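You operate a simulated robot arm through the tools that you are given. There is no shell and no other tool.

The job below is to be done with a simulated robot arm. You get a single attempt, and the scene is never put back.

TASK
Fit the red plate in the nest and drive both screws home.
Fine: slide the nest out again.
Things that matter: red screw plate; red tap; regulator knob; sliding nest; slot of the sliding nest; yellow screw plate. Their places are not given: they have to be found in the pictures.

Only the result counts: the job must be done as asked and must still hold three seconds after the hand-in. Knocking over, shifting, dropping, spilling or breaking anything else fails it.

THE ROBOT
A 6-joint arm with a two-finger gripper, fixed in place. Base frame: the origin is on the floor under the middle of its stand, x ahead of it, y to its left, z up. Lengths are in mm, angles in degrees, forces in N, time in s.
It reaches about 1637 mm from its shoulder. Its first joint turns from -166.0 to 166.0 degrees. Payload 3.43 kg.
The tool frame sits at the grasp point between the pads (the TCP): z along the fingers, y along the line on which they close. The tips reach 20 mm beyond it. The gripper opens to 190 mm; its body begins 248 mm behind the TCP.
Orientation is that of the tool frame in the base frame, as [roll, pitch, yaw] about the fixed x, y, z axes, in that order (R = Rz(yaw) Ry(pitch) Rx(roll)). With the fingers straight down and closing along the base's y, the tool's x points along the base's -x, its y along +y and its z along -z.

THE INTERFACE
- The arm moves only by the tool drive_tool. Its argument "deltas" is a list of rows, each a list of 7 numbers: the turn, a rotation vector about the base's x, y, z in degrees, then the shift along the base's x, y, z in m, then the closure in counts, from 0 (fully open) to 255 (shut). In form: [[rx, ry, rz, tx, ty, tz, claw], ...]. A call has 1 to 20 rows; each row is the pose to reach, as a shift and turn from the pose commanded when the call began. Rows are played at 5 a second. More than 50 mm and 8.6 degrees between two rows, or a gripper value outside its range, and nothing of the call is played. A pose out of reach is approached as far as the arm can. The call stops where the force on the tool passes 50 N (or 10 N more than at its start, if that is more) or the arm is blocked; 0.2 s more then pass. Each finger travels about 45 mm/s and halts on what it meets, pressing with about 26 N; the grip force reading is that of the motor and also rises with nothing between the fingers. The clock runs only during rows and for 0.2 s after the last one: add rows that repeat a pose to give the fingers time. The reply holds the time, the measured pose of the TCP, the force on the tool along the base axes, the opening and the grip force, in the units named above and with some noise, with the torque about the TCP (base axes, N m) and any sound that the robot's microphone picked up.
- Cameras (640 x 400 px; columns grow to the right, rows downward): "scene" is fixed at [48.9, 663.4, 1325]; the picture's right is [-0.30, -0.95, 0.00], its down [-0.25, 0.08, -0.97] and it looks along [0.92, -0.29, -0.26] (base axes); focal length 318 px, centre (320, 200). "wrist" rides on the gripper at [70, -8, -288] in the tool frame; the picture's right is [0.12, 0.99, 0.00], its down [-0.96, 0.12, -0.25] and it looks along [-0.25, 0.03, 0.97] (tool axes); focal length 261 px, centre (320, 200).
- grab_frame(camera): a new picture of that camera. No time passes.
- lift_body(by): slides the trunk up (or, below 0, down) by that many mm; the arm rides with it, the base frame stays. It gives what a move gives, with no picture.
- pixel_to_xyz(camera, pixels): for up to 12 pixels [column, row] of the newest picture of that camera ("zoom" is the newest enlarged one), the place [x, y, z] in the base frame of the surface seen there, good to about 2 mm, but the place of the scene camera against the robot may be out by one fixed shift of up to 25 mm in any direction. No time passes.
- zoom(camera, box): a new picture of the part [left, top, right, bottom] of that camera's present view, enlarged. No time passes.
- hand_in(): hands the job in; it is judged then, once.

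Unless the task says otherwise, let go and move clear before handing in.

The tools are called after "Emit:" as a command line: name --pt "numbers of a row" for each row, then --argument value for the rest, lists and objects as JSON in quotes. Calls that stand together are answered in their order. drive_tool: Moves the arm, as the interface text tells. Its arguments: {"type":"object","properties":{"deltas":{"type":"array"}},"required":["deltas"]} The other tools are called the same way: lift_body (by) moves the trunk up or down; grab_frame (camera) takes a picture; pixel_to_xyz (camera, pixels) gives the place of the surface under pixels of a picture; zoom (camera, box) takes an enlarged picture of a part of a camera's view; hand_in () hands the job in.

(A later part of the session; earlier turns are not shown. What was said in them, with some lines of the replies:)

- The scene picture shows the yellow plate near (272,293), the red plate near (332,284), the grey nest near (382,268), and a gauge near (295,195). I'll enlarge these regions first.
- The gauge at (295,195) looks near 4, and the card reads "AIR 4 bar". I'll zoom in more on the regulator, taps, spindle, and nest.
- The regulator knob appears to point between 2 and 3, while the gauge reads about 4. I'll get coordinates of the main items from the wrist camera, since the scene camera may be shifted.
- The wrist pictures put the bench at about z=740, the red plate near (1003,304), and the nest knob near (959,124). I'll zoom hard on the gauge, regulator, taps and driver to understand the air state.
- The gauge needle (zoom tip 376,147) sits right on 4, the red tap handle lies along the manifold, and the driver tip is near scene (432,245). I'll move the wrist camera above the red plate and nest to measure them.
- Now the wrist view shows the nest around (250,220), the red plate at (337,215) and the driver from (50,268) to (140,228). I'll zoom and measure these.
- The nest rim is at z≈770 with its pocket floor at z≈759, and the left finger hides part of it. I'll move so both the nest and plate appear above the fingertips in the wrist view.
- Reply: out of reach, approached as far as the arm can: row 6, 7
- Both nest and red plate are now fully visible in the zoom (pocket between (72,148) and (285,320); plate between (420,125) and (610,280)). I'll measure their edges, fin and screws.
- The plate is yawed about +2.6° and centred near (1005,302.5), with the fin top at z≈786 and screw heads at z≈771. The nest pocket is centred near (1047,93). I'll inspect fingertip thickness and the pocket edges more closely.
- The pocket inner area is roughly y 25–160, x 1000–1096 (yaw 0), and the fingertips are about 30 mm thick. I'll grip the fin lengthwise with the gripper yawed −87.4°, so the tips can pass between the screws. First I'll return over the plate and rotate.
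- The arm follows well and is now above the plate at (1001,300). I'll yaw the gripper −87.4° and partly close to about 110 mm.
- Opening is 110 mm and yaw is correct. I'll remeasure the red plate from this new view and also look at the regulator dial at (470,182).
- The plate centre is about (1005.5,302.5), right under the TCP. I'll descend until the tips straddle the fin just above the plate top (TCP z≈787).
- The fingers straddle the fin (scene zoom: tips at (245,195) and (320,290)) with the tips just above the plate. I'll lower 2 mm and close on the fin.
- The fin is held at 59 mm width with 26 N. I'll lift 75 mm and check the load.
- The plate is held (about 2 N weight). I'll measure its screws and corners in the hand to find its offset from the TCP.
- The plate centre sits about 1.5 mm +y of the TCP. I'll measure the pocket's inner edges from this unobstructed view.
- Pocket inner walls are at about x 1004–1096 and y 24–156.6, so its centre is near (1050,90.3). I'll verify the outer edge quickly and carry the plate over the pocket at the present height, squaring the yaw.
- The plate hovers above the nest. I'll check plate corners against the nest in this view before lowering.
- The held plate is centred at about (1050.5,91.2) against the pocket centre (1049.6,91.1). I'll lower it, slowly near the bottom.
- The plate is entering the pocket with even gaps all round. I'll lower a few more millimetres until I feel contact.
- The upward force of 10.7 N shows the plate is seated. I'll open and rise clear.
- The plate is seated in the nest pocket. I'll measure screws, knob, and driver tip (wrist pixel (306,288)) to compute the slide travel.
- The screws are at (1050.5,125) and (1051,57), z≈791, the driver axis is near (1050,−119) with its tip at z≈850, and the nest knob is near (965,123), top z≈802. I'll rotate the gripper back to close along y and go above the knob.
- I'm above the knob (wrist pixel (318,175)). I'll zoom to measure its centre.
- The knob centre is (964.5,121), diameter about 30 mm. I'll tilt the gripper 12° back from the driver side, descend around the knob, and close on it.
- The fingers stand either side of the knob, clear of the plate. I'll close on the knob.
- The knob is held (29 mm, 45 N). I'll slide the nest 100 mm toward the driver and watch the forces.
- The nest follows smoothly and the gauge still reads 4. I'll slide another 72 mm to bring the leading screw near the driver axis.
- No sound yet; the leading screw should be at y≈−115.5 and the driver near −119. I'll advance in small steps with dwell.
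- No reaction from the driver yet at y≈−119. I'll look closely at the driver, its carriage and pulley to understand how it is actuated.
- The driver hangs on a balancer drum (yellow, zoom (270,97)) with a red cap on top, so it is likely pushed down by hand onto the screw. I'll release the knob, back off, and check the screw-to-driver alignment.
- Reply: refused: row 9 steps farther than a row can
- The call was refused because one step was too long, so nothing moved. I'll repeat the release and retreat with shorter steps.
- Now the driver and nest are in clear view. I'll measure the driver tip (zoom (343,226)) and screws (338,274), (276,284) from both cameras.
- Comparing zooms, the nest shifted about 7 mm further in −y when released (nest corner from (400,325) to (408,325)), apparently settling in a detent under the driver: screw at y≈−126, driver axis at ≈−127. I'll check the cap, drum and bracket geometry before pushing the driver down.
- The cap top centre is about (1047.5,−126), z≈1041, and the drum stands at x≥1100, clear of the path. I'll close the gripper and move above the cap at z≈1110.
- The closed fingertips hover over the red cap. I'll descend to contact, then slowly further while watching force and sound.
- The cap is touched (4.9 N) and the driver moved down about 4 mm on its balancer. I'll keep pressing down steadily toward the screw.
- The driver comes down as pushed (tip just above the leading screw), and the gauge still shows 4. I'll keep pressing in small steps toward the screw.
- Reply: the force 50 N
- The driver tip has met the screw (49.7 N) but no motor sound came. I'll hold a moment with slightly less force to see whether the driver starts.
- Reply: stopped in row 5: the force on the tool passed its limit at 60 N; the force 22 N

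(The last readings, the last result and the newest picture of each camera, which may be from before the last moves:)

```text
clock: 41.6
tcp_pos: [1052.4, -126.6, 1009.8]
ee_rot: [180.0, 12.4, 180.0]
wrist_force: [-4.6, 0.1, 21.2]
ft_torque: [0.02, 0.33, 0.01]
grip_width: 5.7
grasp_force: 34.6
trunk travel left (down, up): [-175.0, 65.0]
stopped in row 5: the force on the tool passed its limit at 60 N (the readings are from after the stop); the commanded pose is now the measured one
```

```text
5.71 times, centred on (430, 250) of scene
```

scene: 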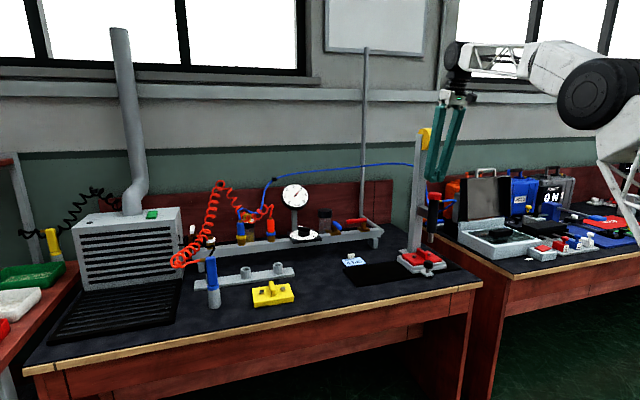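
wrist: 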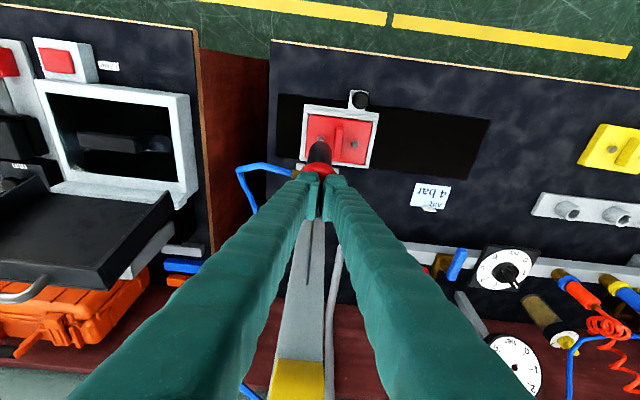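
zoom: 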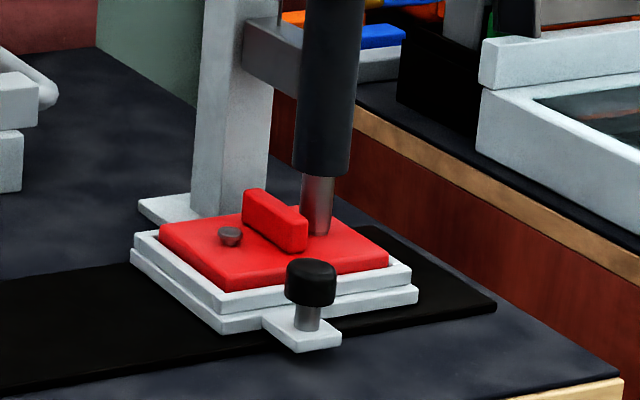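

No drive action, so air is not reaching the driver: the red tap must be shut. I'll let the driver rise slowly with my fingers and back off.

Emit:
drive_tool --pt "0 0 0 0 0 0.008 255" --pt "0 0 0 0 0 0.018 255" --pt "0 0 0 0 0 0.028 255" --pt "0 0 0 0 0 0.038 255" --pt "0 0 0 0 0 0.048 255" --pt "0 0 0 0 0 0.06 255" --pt "0 0 0 0 0 0.09 255" --pt "0 0 0 -0.01 0 0.12 255" --pt "0 0 0 -0.04 0.02 0.13 255" --pt "0 0 0 -0.07 0.05 0.13 255" --pt "0 0 0 -0.1 0.08 0.13 255" --pt "0 0 0 -0.13 0.11 0.13 255" --pt "0 0 0 -0.16 0.14 0.13 255" --pt "0 0 0 -0.18 0.18 0.13 200" --pt "0 0 0 -0.18 0.22 0.13 148" --pt "0 0 0 -0.18 0.26 0.13 107" --pt "0 0 0 -0.18 0.3 0.13 60" --pt "0 0 0 -0.18 0.34 0.13 0" --pt "0 0 0 -0.18 0.36 0.13 0" --pt "0 0 0 -0.18 0.36 0.13 0"

Emit:
grab_frame --camera "scene"

Emit:
grab_frame --camera "wrist"

Emit:
zoom --camera "scene" --box '[395, 185, 455, 285]'

```text
clock: 45.8
tcp_pos: [872.7, 235.6, 1136.4]
ee_rot: [-180.0, 12.2, -179.9]
wrist_force: [-1.0, -0.9, 0.1]
ft_torque: [-0.03, 0.02, -0.01]
grip_width: 137.0
grasp_force: 0.1
trunk travel left (down, up): [-175.0, 65.0]
```

```text
taken
```

scene: 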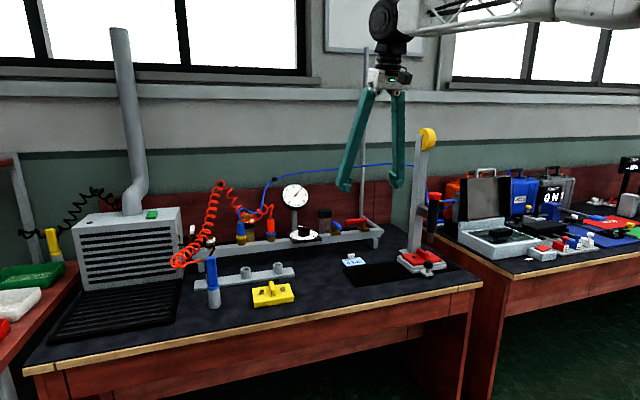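

```text
taken
```

wrist: 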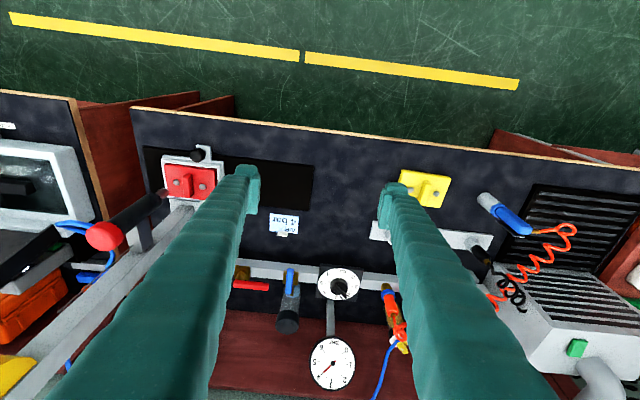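

```text
4.00 times, centred on (425, 235) of scene
```

zoom: 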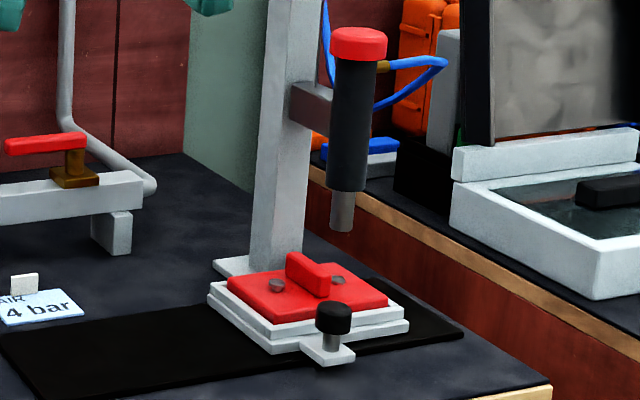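

The driver went back up. I'll check the pressed screw closely and look at the taps in the wrist view (red handle at (250,286)).

Emit:
zoom --camera "scene" --box '[405, 245, 435, 265]'

Emit:
zoom --camera "wrist" --box '[220, 250, 370, 350]'

Emit:
pixel_to_xyz --camera "zoom" --pixels '[[70, 150], [130, 155], [190, 160], [100, 95], [80, 115], [295, 100], [290, 160], [500, 140], [520, 165], [490, 115], [300, 200], [100, 75]]'

```text
16.00 times, centred on (420, 255) of scene
```

zoom: 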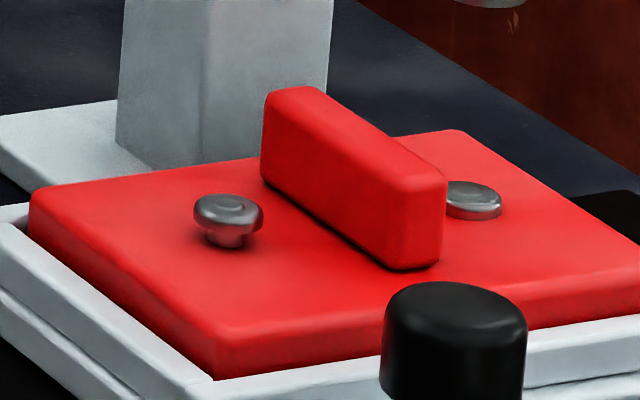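

```text
4.00 times, centred on (295, 300) of wrist
```

zoom: 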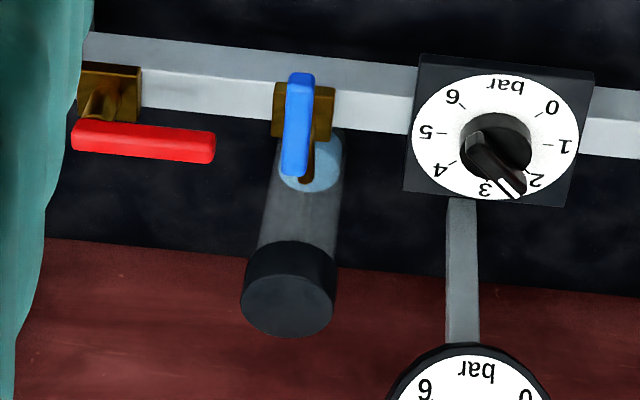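

```text
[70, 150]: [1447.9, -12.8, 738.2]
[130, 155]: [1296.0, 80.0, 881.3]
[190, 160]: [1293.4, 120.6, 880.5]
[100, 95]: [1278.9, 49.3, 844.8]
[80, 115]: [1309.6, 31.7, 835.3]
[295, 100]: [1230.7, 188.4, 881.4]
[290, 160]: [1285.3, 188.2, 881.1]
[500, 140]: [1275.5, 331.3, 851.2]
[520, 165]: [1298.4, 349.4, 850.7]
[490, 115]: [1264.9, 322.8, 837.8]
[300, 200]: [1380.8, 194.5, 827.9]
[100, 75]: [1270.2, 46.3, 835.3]
```

The pressed screw (16x zoom, (473,200)) now sits down on the plate while the other at (228,215) still stands on its shank, so the driver did work. I'll measure its head height against the plate.

Emit:
zoom --camera "scene" --box '[405, 245, 435, 265]'

Emit:
pixel_to_xyz --camera "zoom" --pixels '[[473, 192], [480, 195], [465, 192], [530, 220], [520, 180], [460, 150], [228, 205], [222, 203], [300, 280], [150, 200], [460, 160], [530, 250]]'

Emit:
zoom --camera "scene" --box '[421, 250, 433, 260]'

Emit:
zoom --camera "wrist" --box '[150, 140, 230, 210]'

```text
16.00 times, centred on (420, 255) of scene
```

zoom: 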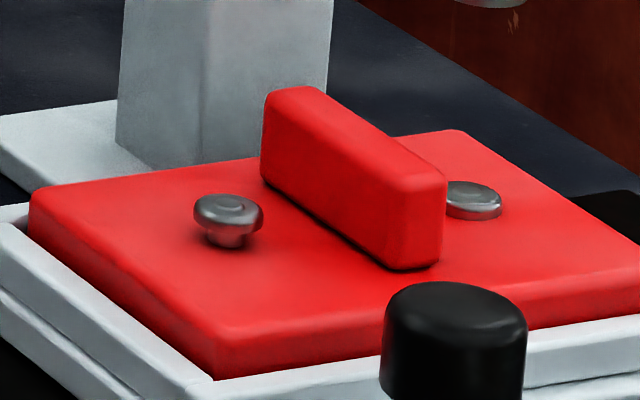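

```text
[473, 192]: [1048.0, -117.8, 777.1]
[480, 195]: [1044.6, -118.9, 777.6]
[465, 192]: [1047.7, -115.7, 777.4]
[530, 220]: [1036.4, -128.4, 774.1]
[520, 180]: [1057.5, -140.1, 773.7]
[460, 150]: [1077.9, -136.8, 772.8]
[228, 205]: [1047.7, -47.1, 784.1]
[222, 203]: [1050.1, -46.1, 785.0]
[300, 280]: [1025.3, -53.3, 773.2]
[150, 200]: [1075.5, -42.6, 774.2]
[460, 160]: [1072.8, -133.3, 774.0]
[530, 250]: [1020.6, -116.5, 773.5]
```

```text
16.00 times, centred on (427, 255) of scene
```

zoom: 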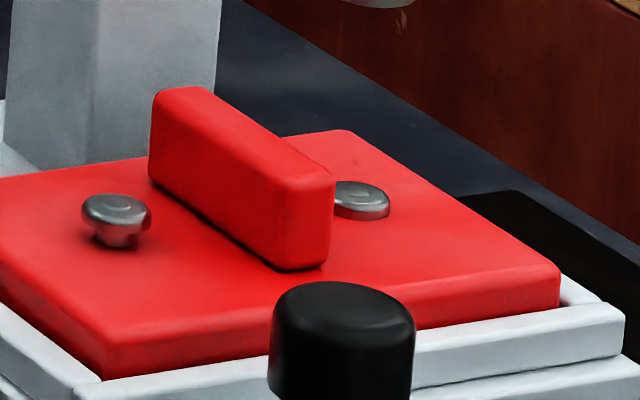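

```text
5.71 times, centred on (190, 175) of wrist
```

zoom: 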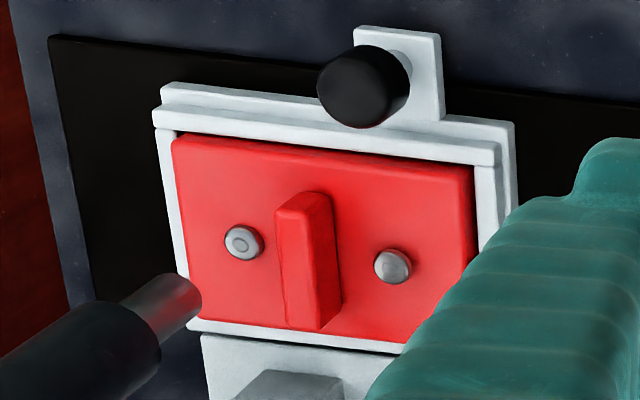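

The driven head is at z≈777 versus plate ≈773.5 — seated; the other is still at ≈784.5. Now I'll locate the knob to move the nest to the second screw's position.

Emit:
pixel_to_xyz --camera "zoom" --pixels '[[360, 90], [345, 90], [375, 90], [243, 242], [392, 266], [300, 215], [180, 143], [465, 172], [160, 115], [495, 155], [405, 40], [440, 60]]'

```text
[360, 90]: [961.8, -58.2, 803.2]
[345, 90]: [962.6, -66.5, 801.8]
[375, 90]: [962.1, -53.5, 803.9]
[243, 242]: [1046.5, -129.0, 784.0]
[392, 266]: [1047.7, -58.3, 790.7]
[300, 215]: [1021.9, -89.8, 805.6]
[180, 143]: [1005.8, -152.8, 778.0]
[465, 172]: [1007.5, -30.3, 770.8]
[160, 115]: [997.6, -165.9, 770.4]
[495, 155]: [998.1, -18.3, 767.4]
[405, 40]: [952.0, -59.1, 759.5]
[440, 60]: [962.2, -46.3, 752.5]
```

The knob is at (964,−60.5) and the second screw at y≈−58, so it needs another −68.5 mm. I'll go back and straddle the knob.

Emit:
drive_tool --pt "0 0 0 0 -0.037 -0.022 100" --pt "0 0 0 0 -0.074 -0.044 148" --pt "0 0 0 0 -0.111 -0.066 148" --pt "0 0 0 0 -0.148 -0.088 148" --pt "0 0 0 0 -0.185 -0.11 148" --pt "0 0 0 0 -0.222 -0.132 148" --pt "0 0 0 0 -0.259 -0.154 148" --pt "0 0 0 0 -0.296 -0.176 148" --pt "0 0 0 0.03 -0.296 -0.2 148" --pt "0 0 0 0.06 -0.296 -0.23 148" --pt "0 0 0 0.092 -0.296 -0.25 148" --pt "0 0 0 0.092 -0.296 -0.29 148" --pt "0 0 0 0.092 -0.296 -0.32 148" --pt "0 0 0 0.092 -0.296 -0.335 148" --pt "0 0 0 0.092 -0.296 -0.34 148" --pt "0 0 0 0.092 -0.296 -0.34 148"

Emit:
grab_frame --camera "wrist"

Emit:
zoom --camera "scene" --box '[385, 180, 475, 300]'

```text
clock: 49.2
tcp_pos: [965.5, -62.0, 796.8]
ee_rot: [180.0, 12.1, 180.0]
wrist_force: [-0.6, -0.5, -0.2]
ft_torque: [0.0, 0.01, -0.03]
grip_width: 79.9
grasp_force: 0.0
trunk travel left (down, up): [-175.0, 65.0]
```

```text
taken
```

wrist: 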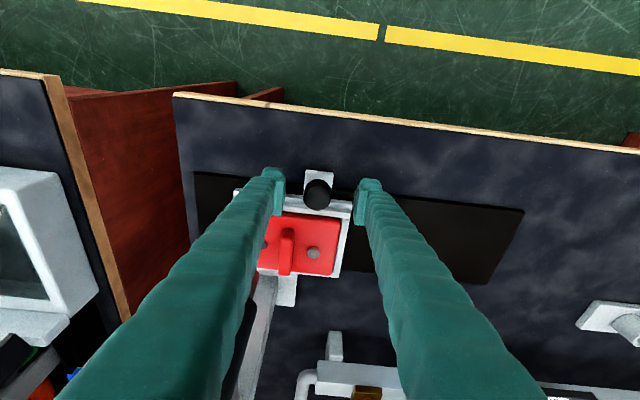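

```text
3.33 times, centred on (430, 240) of scene
```

zoom: 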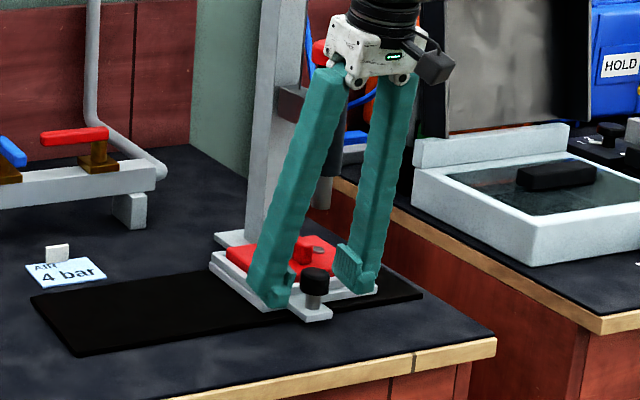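

The knob (wrist (317,193)) lies centred between the fingers. I'll close on it.

Emit:
drive_tool --pt "0 0 0 0 0 0 180" --pt "0 0 0 0 0 0 215" --pt "0 0 0 0 0 0 255" --pt "0 0 0 0 0 0 255" --pt "0 0 0 0 0 0 255" --pt "0 0 0 0 0 0 255" --pt "0 0 0 0 0 0 255"

```text
clock: 50.8
tcp_pos: [966.1, -62.1, 796.8]
ee_rot: [180.0, 12.2, -180.0]
wrist_force: [0.8, -6.2, -2.3]
ft_torque: [-0.04, -0.03, -0.06]
grip_width: 29.2
grasp_force: 45.0
trunk travel left (down, up): [-175.0, 65.0]
```

Gripped at y=−62. I'll slide −68 mm so the second screw comes under the driver.

Emit:
drive_tool --pt "0 0 0 0 -0.008 0 255" --pt "0 0 0 0 -0.018 0 255" --pt "0 0 0 0 -0.03 0 255" --pt "0 0 0 0 -0.042 0 255" --pt "0 0 0 0 -0.054 0 255" --pt "0 0 0 0 -0.062 0 255" --pt "0 0 0 0 -0.068 0 255" --pt "0 0 0 0 -0.068 0 255"

Emit:
zoom --camera "scene" --box '[385, 180, 475, 300]'

```text
clock: 52.6
tcp_pos: [965.1, -131.4, 798.0]
ee_rot: [180.0, 12.3, 180.0]
wrist_force: [9.8, -4.2, -2.3]
ft_torque: [-0.04, -0.15, -0.09]
grip_width: 29.3
grasp_force: 45.1
trunk travel left (down, up): [-175.0, 65.0]
```

```text
3.33 times, centred on (430, 240) of scene
```

zoom: 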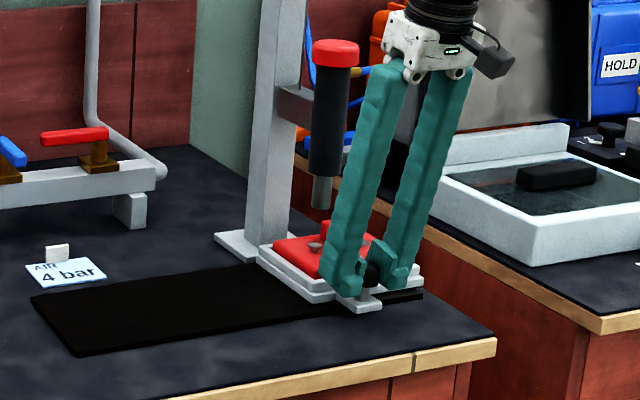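

Nest moved to y≈−131 with no stop. I'll release, back away upward, and check the alignment.

Emit:
drive_tool --pt "0 0 0 0 0 0 230" --pt "0 0 0 0 0 0 200" --pt "0 0 0 0 0 0 170" --pt "0 0 0 0 0 0 148" --pt "0 0 0 0 0 0 148" --pt "0 0 0 0 0 0 148" --pt "0 0 0 -0.005 0 0.03 148" --pt "0 0 0 -0.02 0 0.07 148" --pt "0 0 0 -0.035 0.01 0.11 148" --pt "0 0 0 -0.05 0.03 0.145 148" --pt "0 0 0 -0.065 0.06 0.17 148" --pt "0 0 0 -0.08 0.1 0.18 148" --pt "0 0 0 -0.09 0.14 0.19 148" --pt "0 0 0 -0.1 0.18 0.2 148" --pt "0 0 0 -0.1 0.22 0.2 148"

Emit:
grab_frame --camera "scene"

Emit:
grab_frame --camera "wrist"

Emit:
zoom --camera "scene" --box '[395, 185, 455, 285]'

```text
clock: 55.8
tcp_pos: [865.4, 88.8, 997.0]
ee_rot: [-180.0, 12.2, -180.0]
wrist_force: [-0.3, -0.4, -0.4]
ft_torque: [0.14, 0.01, 0.04]
grip_width: 79.9
grasp_force: 0.1
trunk travel left (down, up): [-175.0, 65.0]
```

```text
taken
```

scene: 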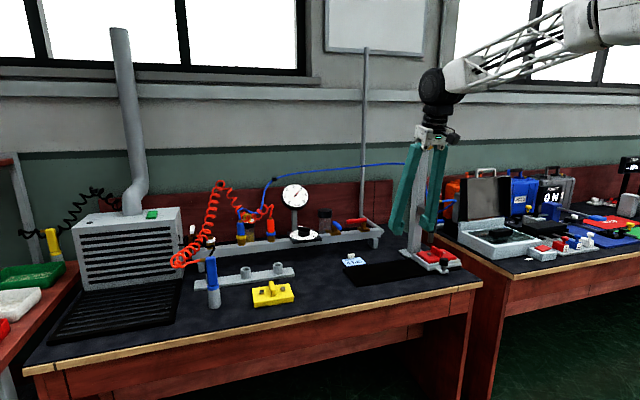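

```text
taken
```

wrist: 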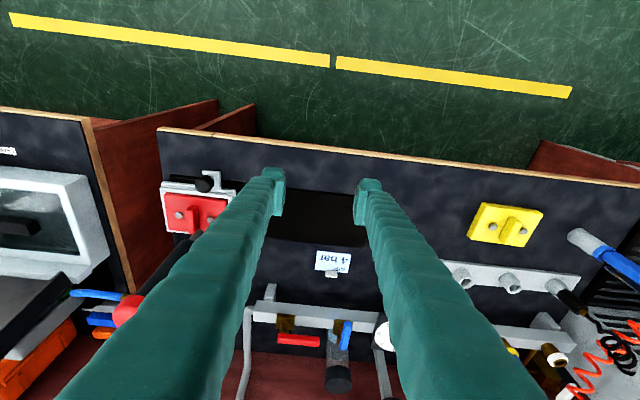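

```text
4.00 times, centred on (425, 235) of scene
```

zoom: 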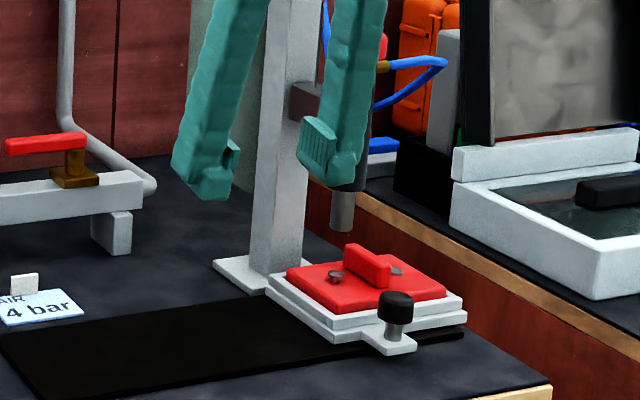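

The second screw (zoom (336,276)) is nearly below the driver tip (342,230). I'll measure the offset precisely.

Emit:
pixel_to_xyz --camera "zoom" --pixels '[[336, 273], [334, 274], [338, 274], [395, 271], [343, 215], [337, 215], [350, 215], [395, 298], [366, 258]]'

Emit:
zoom --camera "scene" --box '[400, 235, 445, 265]'

Emit:
zoom --camera "wrist" --box '[150, 160, 240, 250]'

```text
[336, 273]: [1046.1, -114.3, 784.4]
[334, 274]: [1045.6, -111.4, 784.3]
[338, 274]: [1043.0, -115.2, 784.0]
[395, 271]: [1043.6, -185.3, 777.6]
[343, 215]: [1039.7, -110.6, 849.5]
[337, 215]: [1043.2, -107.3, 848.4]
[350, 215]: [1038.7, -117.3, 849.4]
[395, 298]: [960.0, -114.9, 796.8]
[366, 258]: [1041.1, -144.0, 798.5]
```

```text
13.33 times, centred on (422, 250) of scene
```

zoom: 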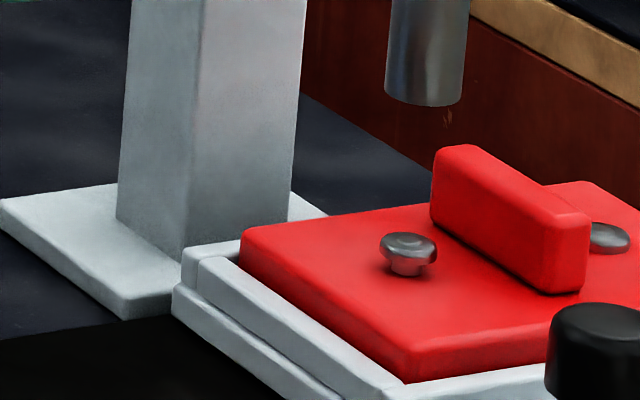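

```text
4.44 times, centred on (195, 205) of wrist
```

zoom: 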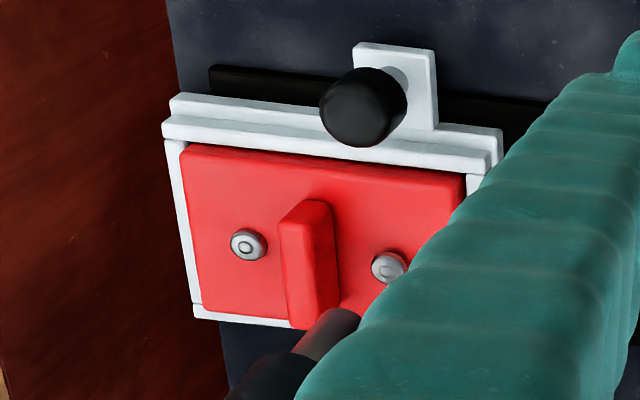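

Emit:
pixel_to_xyz --camera "zoom" --pixels '[[355, 100], [345, 105], [370, 100], [248, 245], [390, 267], [306, 220], [190, 155], [465, 185], [168, 125], [325, 335], [330, 320], [335, 345]]'

```text
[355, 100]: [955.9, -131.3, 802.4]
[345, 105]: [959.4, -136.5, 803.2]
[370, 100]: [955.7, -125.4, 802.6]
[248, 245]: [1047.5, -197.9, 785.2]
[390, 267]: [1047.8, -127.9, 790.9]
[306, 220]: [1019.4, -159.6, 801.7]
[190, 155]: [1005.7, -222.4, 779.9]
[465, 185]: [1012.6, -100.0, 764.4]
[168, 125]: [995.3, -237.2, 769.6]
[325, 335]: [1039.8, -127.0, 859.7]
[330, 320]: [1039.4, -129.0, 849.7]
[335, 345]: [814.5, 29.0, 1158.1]
```

Geometry shows the second screw within about 1 mm of the driver axis (axis column ≈428.5, screw ≈428.6 in scene pixels). I'll move the closed gripper above the cap again.

Emit:
drive_tool --pt "0 0 0 0 0 0.04 200" --pt "0 0 0 0 0 0.08 255" --pt "0 0 0 0 -0.02 0.11 255" --pt "0 0 0 0.02 -0.055 0.11 255" --pt "0 0 0 0.045 -0.09 0.11 255" --pt "0 0 0 0.075 -0.12 0.11 255" --pt "0 0 0 0.105 -0.15 0.11 255" --pt "0 0 0 0.135 -0.175 0.11 255" --pt "0 0 0 0.165 -0.2 0.11 255" --pt "0 0 0 0.1866 -0.215 0.11 255" --pt "0 0 0 0.1866 -0.215 0.11 255"

Emit:
zoom --camera "scene" --box '[395, 135, 475, 285]'

```text
clock: 58.2
tcp_pos: [1052.6, -125.8, 1107.7]
ee_rot: [180.0, 12.2, 180.0]
wrist_force: [0.0, 0.3, -0.1]
ft_torque: [0.0, 0.02, -0.01]
grip_width: 0.2
grasp_force: 26.2
trunk travel left (down, up): [-175.0, 65.0]
```

```text
2.67 times, centred on (435, 210) of scene
```

zoom: 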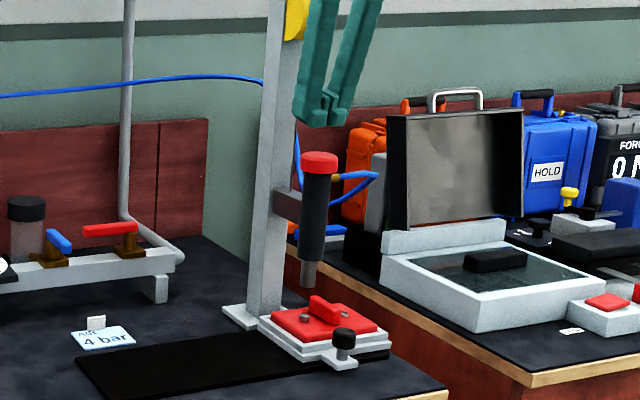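

The fingers are above the red cap again. I'll press the driver down to just above the screw.

Emit:
drive_tool --pt "0 0 0 0 0 -0.015 255" --pt "0 0 0 0 0 -0.03 255" --pt "0 0 0 0 0 -0.04 255" --pt "0 0 0 0 0 -0.046 255" --pt "0 0 0 0 0 -0.05 255" --pt "0 0 0 0 0 -0.055 255" --pt "0 0 0 0 0 -0.06 255" --pt "0 0 0 0 0 -0.065 255" --pt "0 0 0 0 0 -0.07 255" --pt "0 0 0 0 0 -0.075 255" --pt "0 0 0 0 0 -0.08 255" --pt "0 0 0 0 0 -0.085 255" --pt "0 0 0 0 0 -0.088 255"

Emit:
zoom --camera "scene" --box '[405, 215, 455, 285]'

```text
clock: 61.0
tcp_pos: [1052.3, -125.2, 1020.2]
ee_rot: [180.0, 12.2, 180.0]
wrist_force: [0.3, 0.7, 7.6]
ft_torque: [-0.01, 0.05, -0.04]
grip_width: 6.0
grasp_force: 34.3
trunk travel left (down, up): [-175.0, 65.0]
```

```text
5.71 times, centred on (430, 250) of scene
```

zoom: 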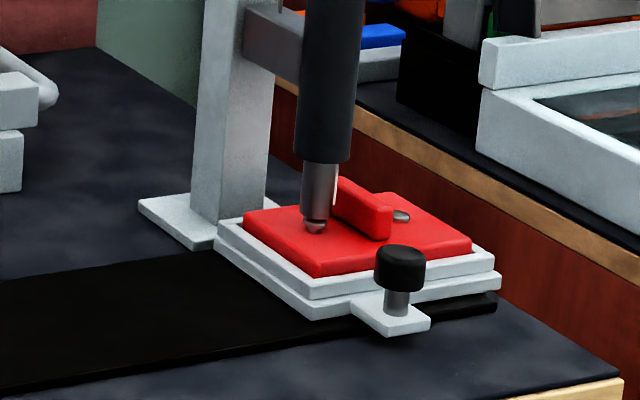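

The tip (zoom (319,215)) is right over the second screw head (316,227). I'll press on to drive it.

Emit:
drive_tool --pt "0 0 0 0 0 -0.002 255" --pt "0 0 0 0 0 -0.004 255" --pt "0 0 0 0 0 -0.006 255" --pt "0 0 0 0 0 -0.008 255" --pt "0 0 0 0 0 -0.01 255" --pt "0 0 0 0 0 -0.012 255" --pt "0 0 0 0 0 -0.013 255" --pt "0 0 0 0 0 -0.014 255" --pt "0 0 0 0 0 -0.015 255"

Emit:
zoom --camera "scene" --box '[405, 215, 455, 285]'

Emit:
zoom --camera "scene" --box '[279, 179, 311, 211]'

```text
clock: 63.2
tcp_pos: [1051.9, -125.0, 1009.6]
ee_rot: [-179.8, 12.7, 180.0]
wrist_force: [-4.3, 0.4, 18.6]
ft_torque: [0.04, 0.33, 0.04]
grip_width: 6.2
grasp_force: 34.2
trunk travel left (down, up): [-175.0, 65.0]
stopped in row 9: the force on the tool passed its limit at 51 N (the readings are from after the stop); the commanded pose is now the measured one
```

```text
5.71 times, centred on (430, 250) of scene
```

zoom: 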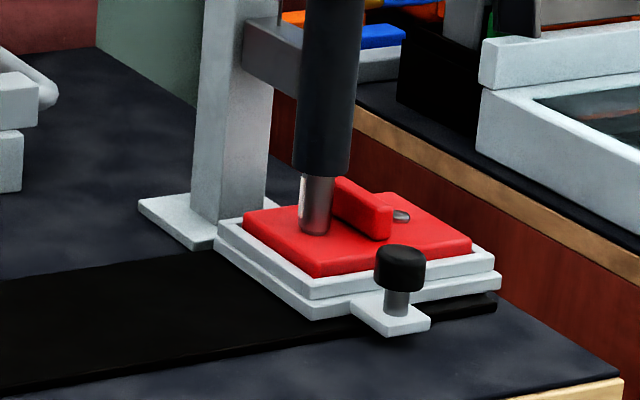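

```text
12.50 times, centred on (295, 195) of scene
```

zoom: 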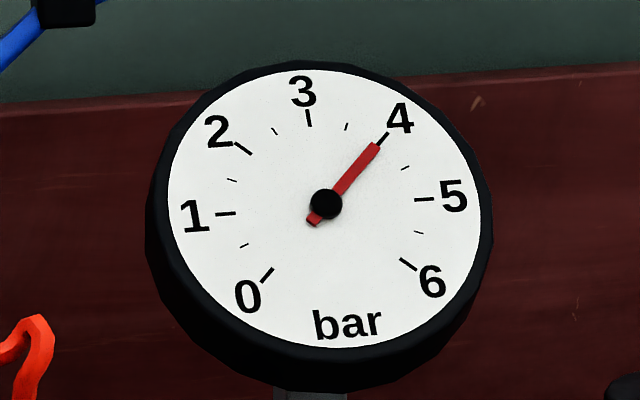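

The press bottomed out at the same height (TCP 1009.6) as for the first screw. I'll let the driver rise and inspect both screws.

Emit:
drive_tool --pt "0 0 0 0 0 0.0 255" --pt "0 0 0 0 0 0.008 255" --pt "0 0 0 0 0 0.018 255" --pt "0 0 0 0 0 0.028 255" --pt "0 0 0 0 0 0.038 255" --pt "0 0 0 0 0 0.048 255" --pt "0 0 0 0 0 0.06 255" --pt "0 0 0 0 0 0.09 255" --pt "0 0 0 -0.01 0 0.12 255" --pt "0 0 0 -0.04 0.02 0.13 255" --pt "0 0 0 -0.07 0.05 0.13 255" --pt "0 0 0 -0.1 0.08 0.13 255" --pt "0 0 0 -0.13 0.11 0.13 255" --pt "0 0 0 -0.16 0.14 0.13 255" --pt "0 0 0 -0.18 0.18 0.13 200" --pt "0 0 0 -0.18 0.22 0.13 148" --pt "0 0 0 -0.18 0.22 0.13 148"

Emit:
grab_frame --camera "scene"

Emit:
zoom --camera "scene" --box '[412, 245, 442, 265]'

Emit:
pixel_to_xyz --camera "zoom" --pixels '[[265, 200], [265, 210], [510, 195], [300, 150], [320, 280], [450, 250]]'

Emit:
grab_frame --camera "wrist"

```text
clock: 66.8
tcp_pos: [872.3, 94.7, 1137.6]
ee_rot: [-180.0, 12.4, -180.0]
wrist_force: [0.4, -0.5, 0.2]
ft_torque: [0.02, 0.01, -0.01]
grip_width: 68.8
grasp_force: 0.1
trunk travel left (down, up): [-175.0, 65.0]
```

```text
taken
```

scene: 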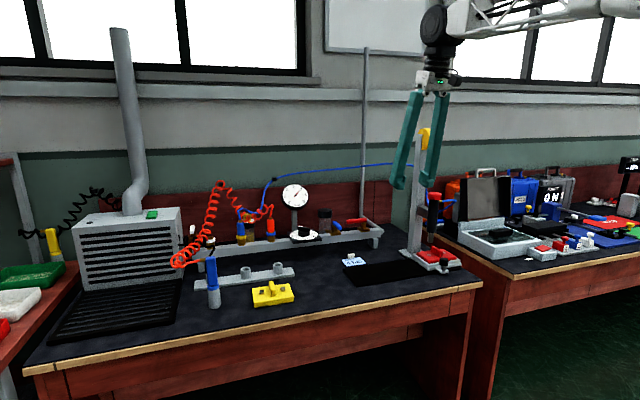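

```text
16.00 times, centred on (427, 255) of scene
```

zoom: 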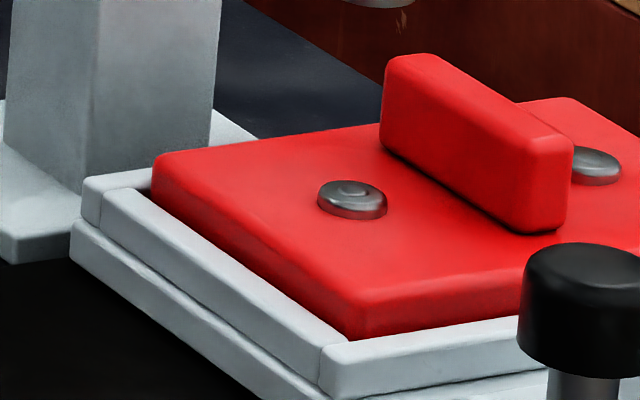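

```text
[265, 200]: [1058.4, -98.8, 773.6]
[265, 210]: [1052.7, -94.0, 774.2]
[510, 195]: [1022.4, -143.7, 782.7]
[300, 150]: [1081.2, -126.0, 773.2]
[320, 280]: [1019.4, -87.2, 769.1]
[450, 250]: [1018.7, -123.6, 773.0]
```

```text
taken
```

wrist: 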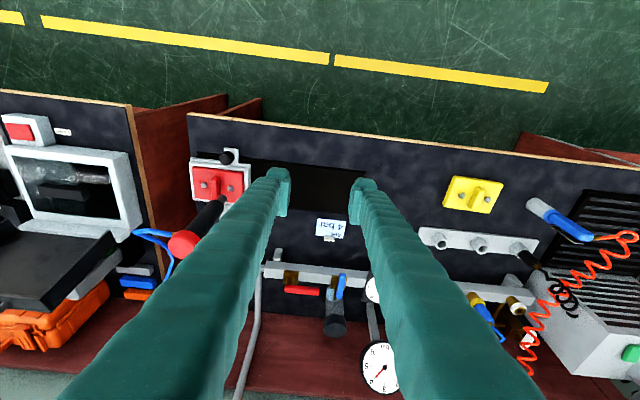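

Both screw heads (zoom (352,200) and (597,167)) now sit down on the plate. Next I'll grip the knob at y≈−131 again to slide the nest back out.

Emit:
drive_tool --pt "0 0 0 0 -0.032 -0.025 148" --pt "0 0 0 0 -0.064 -0.05 148" --pt "0 0 0 0 -0.096 -0.075 148" --pt "0 0 0 0 -0.128 -0.1 148" --pt "0 0 0 0 -0.16 -0.125 148" --pt "0 0 0 0 -0.192 -0.15 148" --pt "0 0 0 0 -0.226 -0.176 148" --pt "0 0 0 0.03 -0.226 -0.2 148" --pt "0 0 0 0.06 -0.226 -0.23 148" --pt "0 0 0 0.0925 -0.226 -0.25 148" --pt "0 0 0 0.0925 -0.226 -0.29 148" --pt "0 0 0 0.0925 -0.226 -0.32 148" --pt "0 0 0 0.0925 -0.226 -0.335 148" --pt "0 0 0 0.0925 -0.226 -0.341 148" --pt "0 0 0 0.0925 -0.226 -0.341 148"

Emit:
grab_frame --camera "wrist"

Emit:
zoom --camera "scene" --box '[385, 180, 475, 300]'

```text
clock: 70.0
tcp_pos: [965.2, -130.5, 795.9]
ee_rot: [-180.0, 12.5, 179.9]
wrist_force: [0.4, -0.3, 0.2]
ft_torque: [-0.02, -0.02, 0.0]
grip_width: 79.9
grasp_force: 0.1
trunk travel left (down, up): [-175.0, 65.0]
```

```text
taken
```

wrist: 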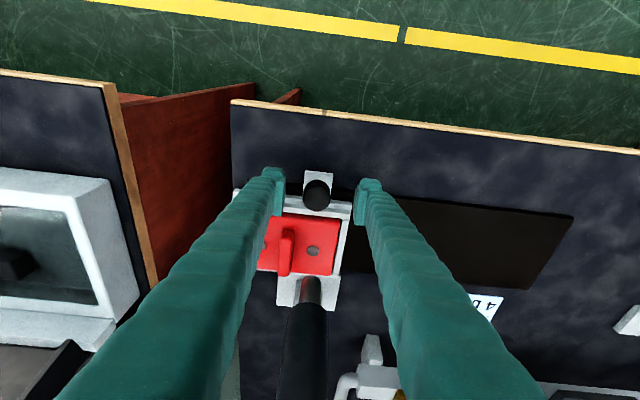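

```text
3.33 times, centred on (430, 240) of scene
```

zoom: 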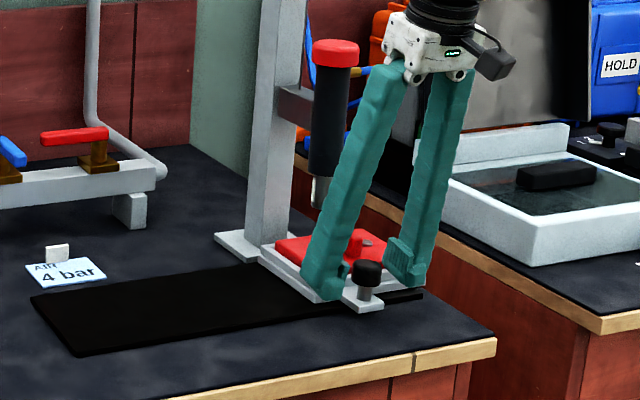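

The knob (wrist (317,193)) is between the fingers. I'll close on it.

Emit:
drive_tool --pt "0 0 0 0 0 0 180" --pt "0 0 0 0 0 0 215" --pt "0 0 0 0 0 0 255" --pt "0 0 0 0 0 0 255" --pt "0 0 0 0 0 0 255" --pt "0 0 0 0 0 0 255" --pt "0 0 0 0 0 0 255"

```text
clock: 71.6
tcp_pos: [965.3, -130.1, 796.8]
ee_rot: [-179.9, 12.4, -180.0]
wrist_force: [0.9, -2.6, -1.7]
ft_torque: [-0.03, -0.03, 0.02]
grip_width: 29.5
grasp_force: 45.2
trunk travel left (down, up): [-175.0, 65.0]
```

Gripped at y=−130. I'll slide the nest back +251 mm to its loading position.

Emit:
drive_tool --pt "0 0 0 0 0.006 0 255" --pt "0 0 0 0 0.02 0 255" --pt "0 0 0 0 0.04 0 255" --pt "0 0 0 0 0.06 0 255" --pt "0 0 0 0 0.08 0 255" --pt "0 0 0 0 0.1 0 255" --pt "0 0 0 0 0.12 0 255" --pt "0 0 0 0 0.14 0 255" --pt "0 0 0 0 0.16 0 255" --pt "0 0 0 0 0.18 0 255" --pt "0 0 0 0 0.2 0 255" --pt "0 0 0 0 0.22 0 255" --pt "0 0 0 0 0.235 0 255" --pt "0 0 0 0 0.245 0 255" --pt "0 0 0 0 0.251 0 255" --pt "0 0 0 0 0.251 0 255"

Emit:
grab_frame --camera "scene"

Emit:
zoom --camera "scene" --box '[335, 210, 455, 300]'

```text
clock: 75.0
tcp_pos: [964.7, 119.7, 796.6]
ee_rot: [-179.9, 12.3, 180.0]
wrist_force: [-17.4, 1.2, -11.0]
ft_torque: [0.05, 0.06, 0.01]
grip_width: 29.6
grasp_force: 45.1
trunk travel left (down, up): [-175.0, 65.0]
```

```text
taken
```

scene: 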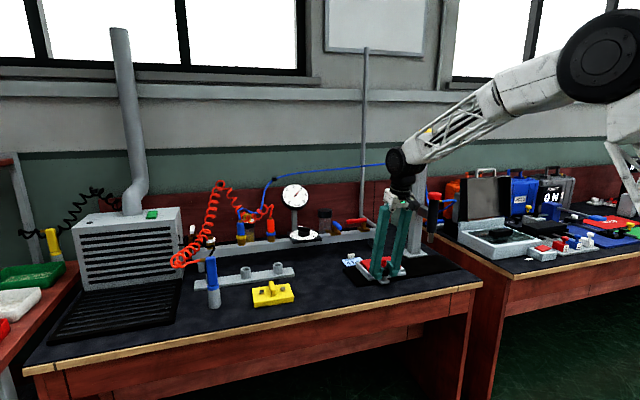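

```text
4.44 times, centred on (395, 255) of scene
```

zoom: 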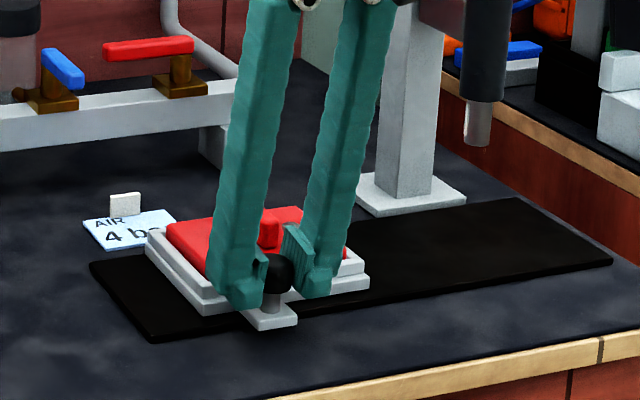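

The nest is back near its starting place (TCP y=119.7 versus ≈120.5 at first grip). I'll nudge it another 3 mm to see whether there is an end stop.

Emit:
drive_tool --pt "0 0 0 0 0.001 0 255" --pt "0 0 0 0 0.002 0 255" --pt "0 0 0 0 0.003 0 255" --pt "0 0 0 0 0.003 0 255"

```text
clock: 76.0
tcp_pos: [963.9, 119.4, 796.7]
ee_rot: [-179.8, 12.4, -180.0]
wrist_force: [-18.9, -26.4, -12.5]
ft_torque: [-0.19, 0.23, -0.19]
grip_width: 29.5
grasp_force: 45.0
trunk travel left (down, up): [-175.0, 65.0]
```

The side force of −26 N shows the nest is against its end stop: fully out. I'll relieve the push, release the knob, and retreat.

Emit:
drive_tool --pt "0 0 0 -0.001 -0.002 0 255" --pt "0 0 0 -0.001 -0.003 0 255" --pt "0 0 0 -0.001 -0.003 0 220" --pt "0 0 0 -0.001 -0.003 0 180" --pt "0 0 0 -0.001 -0.003 0 148" --pt "0 0 0 -0.001 -0.003 0 148" --pt "0 0 0 -0.001 -0.003 0 148" --pt "0 0 0 -0.006 -0.003 0.03 148" --pt "0 0 0 -0.02 -0.003 0.07 148" --pt "0 0 0 -0.035 0.01 0.11 148" --pt "0 0 0 -0.05 0.03 0.145 148" --pt "0 0 0 -0.065 0.06 0.17 148" --pt "0 0 0 -0.08 0.09 0.19 148" --pt "0 0 0 -0.1 0.12 0.21 148" --pt "0 0 0 -0.13 0.15 0.22 148" --pt "0 0 0 -0.16 0.18 0.23 148" --pt "0 0 0 -0.16 0.18 0.23 148"

Emit:
grab_frame --camera "scene"

Emit:
zoom --camera "scene" --box '[340, 235, 420, 295]'

Emit:
grab_frame --camera "wrist"

Emit:
zoom --camera "scene" --box '[367, 255, 397, 275]'

```text
clock: 79.6
tcp_pos: [805.4, 302.7, 1027.7]
ee_rot: [-179.9, 12.5, -180.0]
wrist_force: [0.4, 0.1, 0.2]
ft_torque: [-0.01, -0.05, 0.02]
grip_width: 80.1
grasp_force: 0.1
trunk travel left (down, up): [-175.0, 65.0]
```

```text
taken
```

scene: 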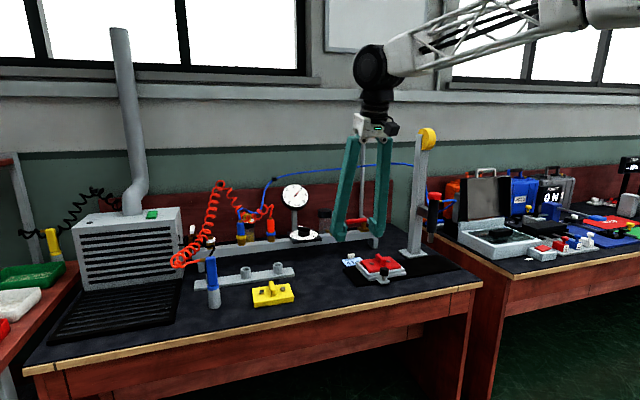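

```text
6.67 times, centred on (380, 265) of scene
```

zoom: 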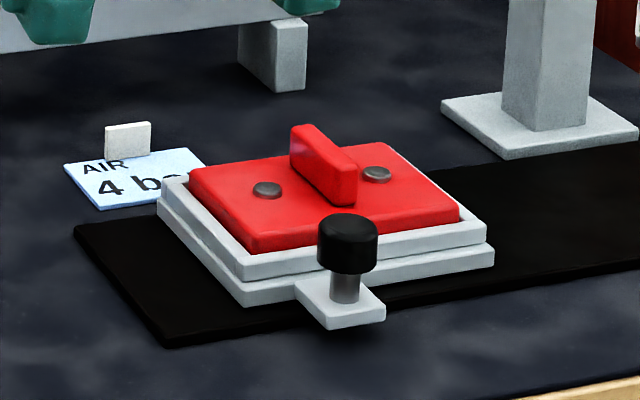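

```text
taken
```

wrist: 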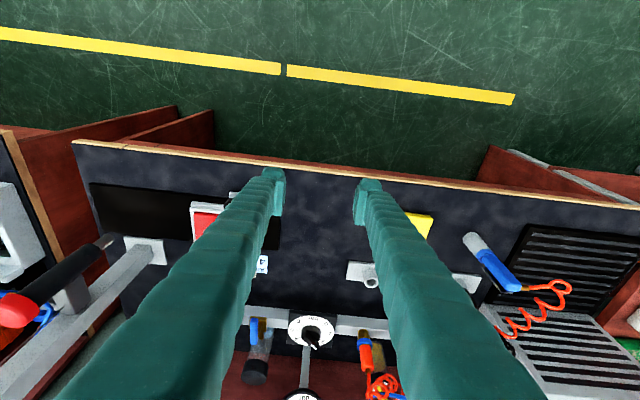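

```text
16.00 times, centred on (382, 265) of scene
```

zoom: 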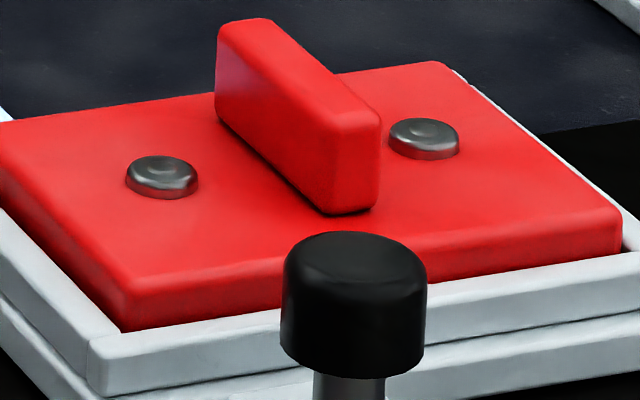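

Both heads look flush and the nest is back at its original pixel place (knob at scene (384,271) as at start). I'll confirm the head heights against the plate.

Emit:
pixel_to_xyz --camera "zoom" --pixels '[[160, 168], [155, 168], [168, 168], [422, 128], [418, 128], [430, 130], [100, 180], [230, 190], [480, 110], [380, 100], [200, 240], [480, 180]]'

Emit:
zoom --camera "scene" --box '[230, 170, 400, 250]'

```text
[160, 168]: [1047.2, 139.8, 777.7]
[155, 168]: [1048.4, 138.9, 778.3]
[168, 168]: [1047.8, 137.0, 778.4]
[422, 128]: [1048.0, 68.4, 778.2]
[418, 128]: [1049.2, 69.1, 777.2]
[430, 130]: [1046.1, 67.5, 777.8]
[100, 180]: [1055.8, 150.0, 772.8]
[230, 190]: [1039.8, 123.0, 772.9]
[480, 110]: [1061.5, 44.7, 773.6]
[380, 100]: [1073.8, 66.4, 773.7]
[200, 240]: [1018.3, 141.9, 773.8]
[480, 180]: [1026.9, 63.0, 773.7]
```

```text
3.76 times, centred on (315, 210) of scene
```

zoom: 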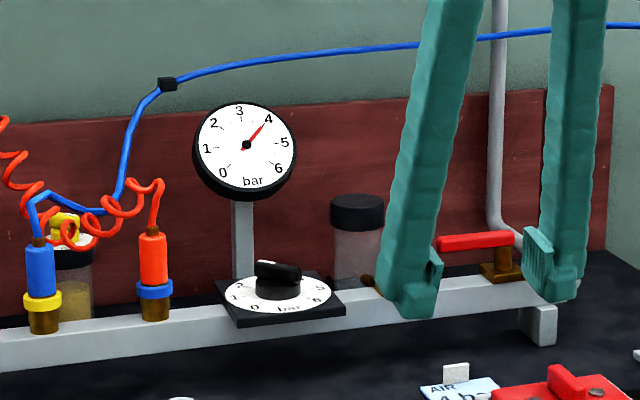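

Both heads measure z≈777.8 against the plate at ≈773.4, equal and seated, down about 7 mm from the undriven ≈784.5. The nest is out at its stop, the driver is back up, the gauge reads 4, and the gripper is clear, so I'll hand in.

Emit:
hand_in

```text
The job is handed in.
```

The red plate is in the nest, both screws are driven home, and the nest is slid back out against its end stop. The job is handed in, but no verdict has come back.

- **Screws:** both heads measure about 4.4 mm above the plate. The second screw stood about 11 mm proud before it was driven. In the enlarged pictures both heads sit flat on the plate.
- **Driver:** I drove each screw by pushing the driver's red cap down by hand. It has since risen back up on its balancer.
- **Air:** I left the red tap and the regulator knob alone. The gauge read 4 bar throughout, matching the card. The knob's own dial points at roughly 2 to 2.5, which doesn't agree with the gauge; I went by the gauge.
- **Other items:** the yellow plate and everything else looked undisturbed in the last pictures, and the gripper is open and clear.
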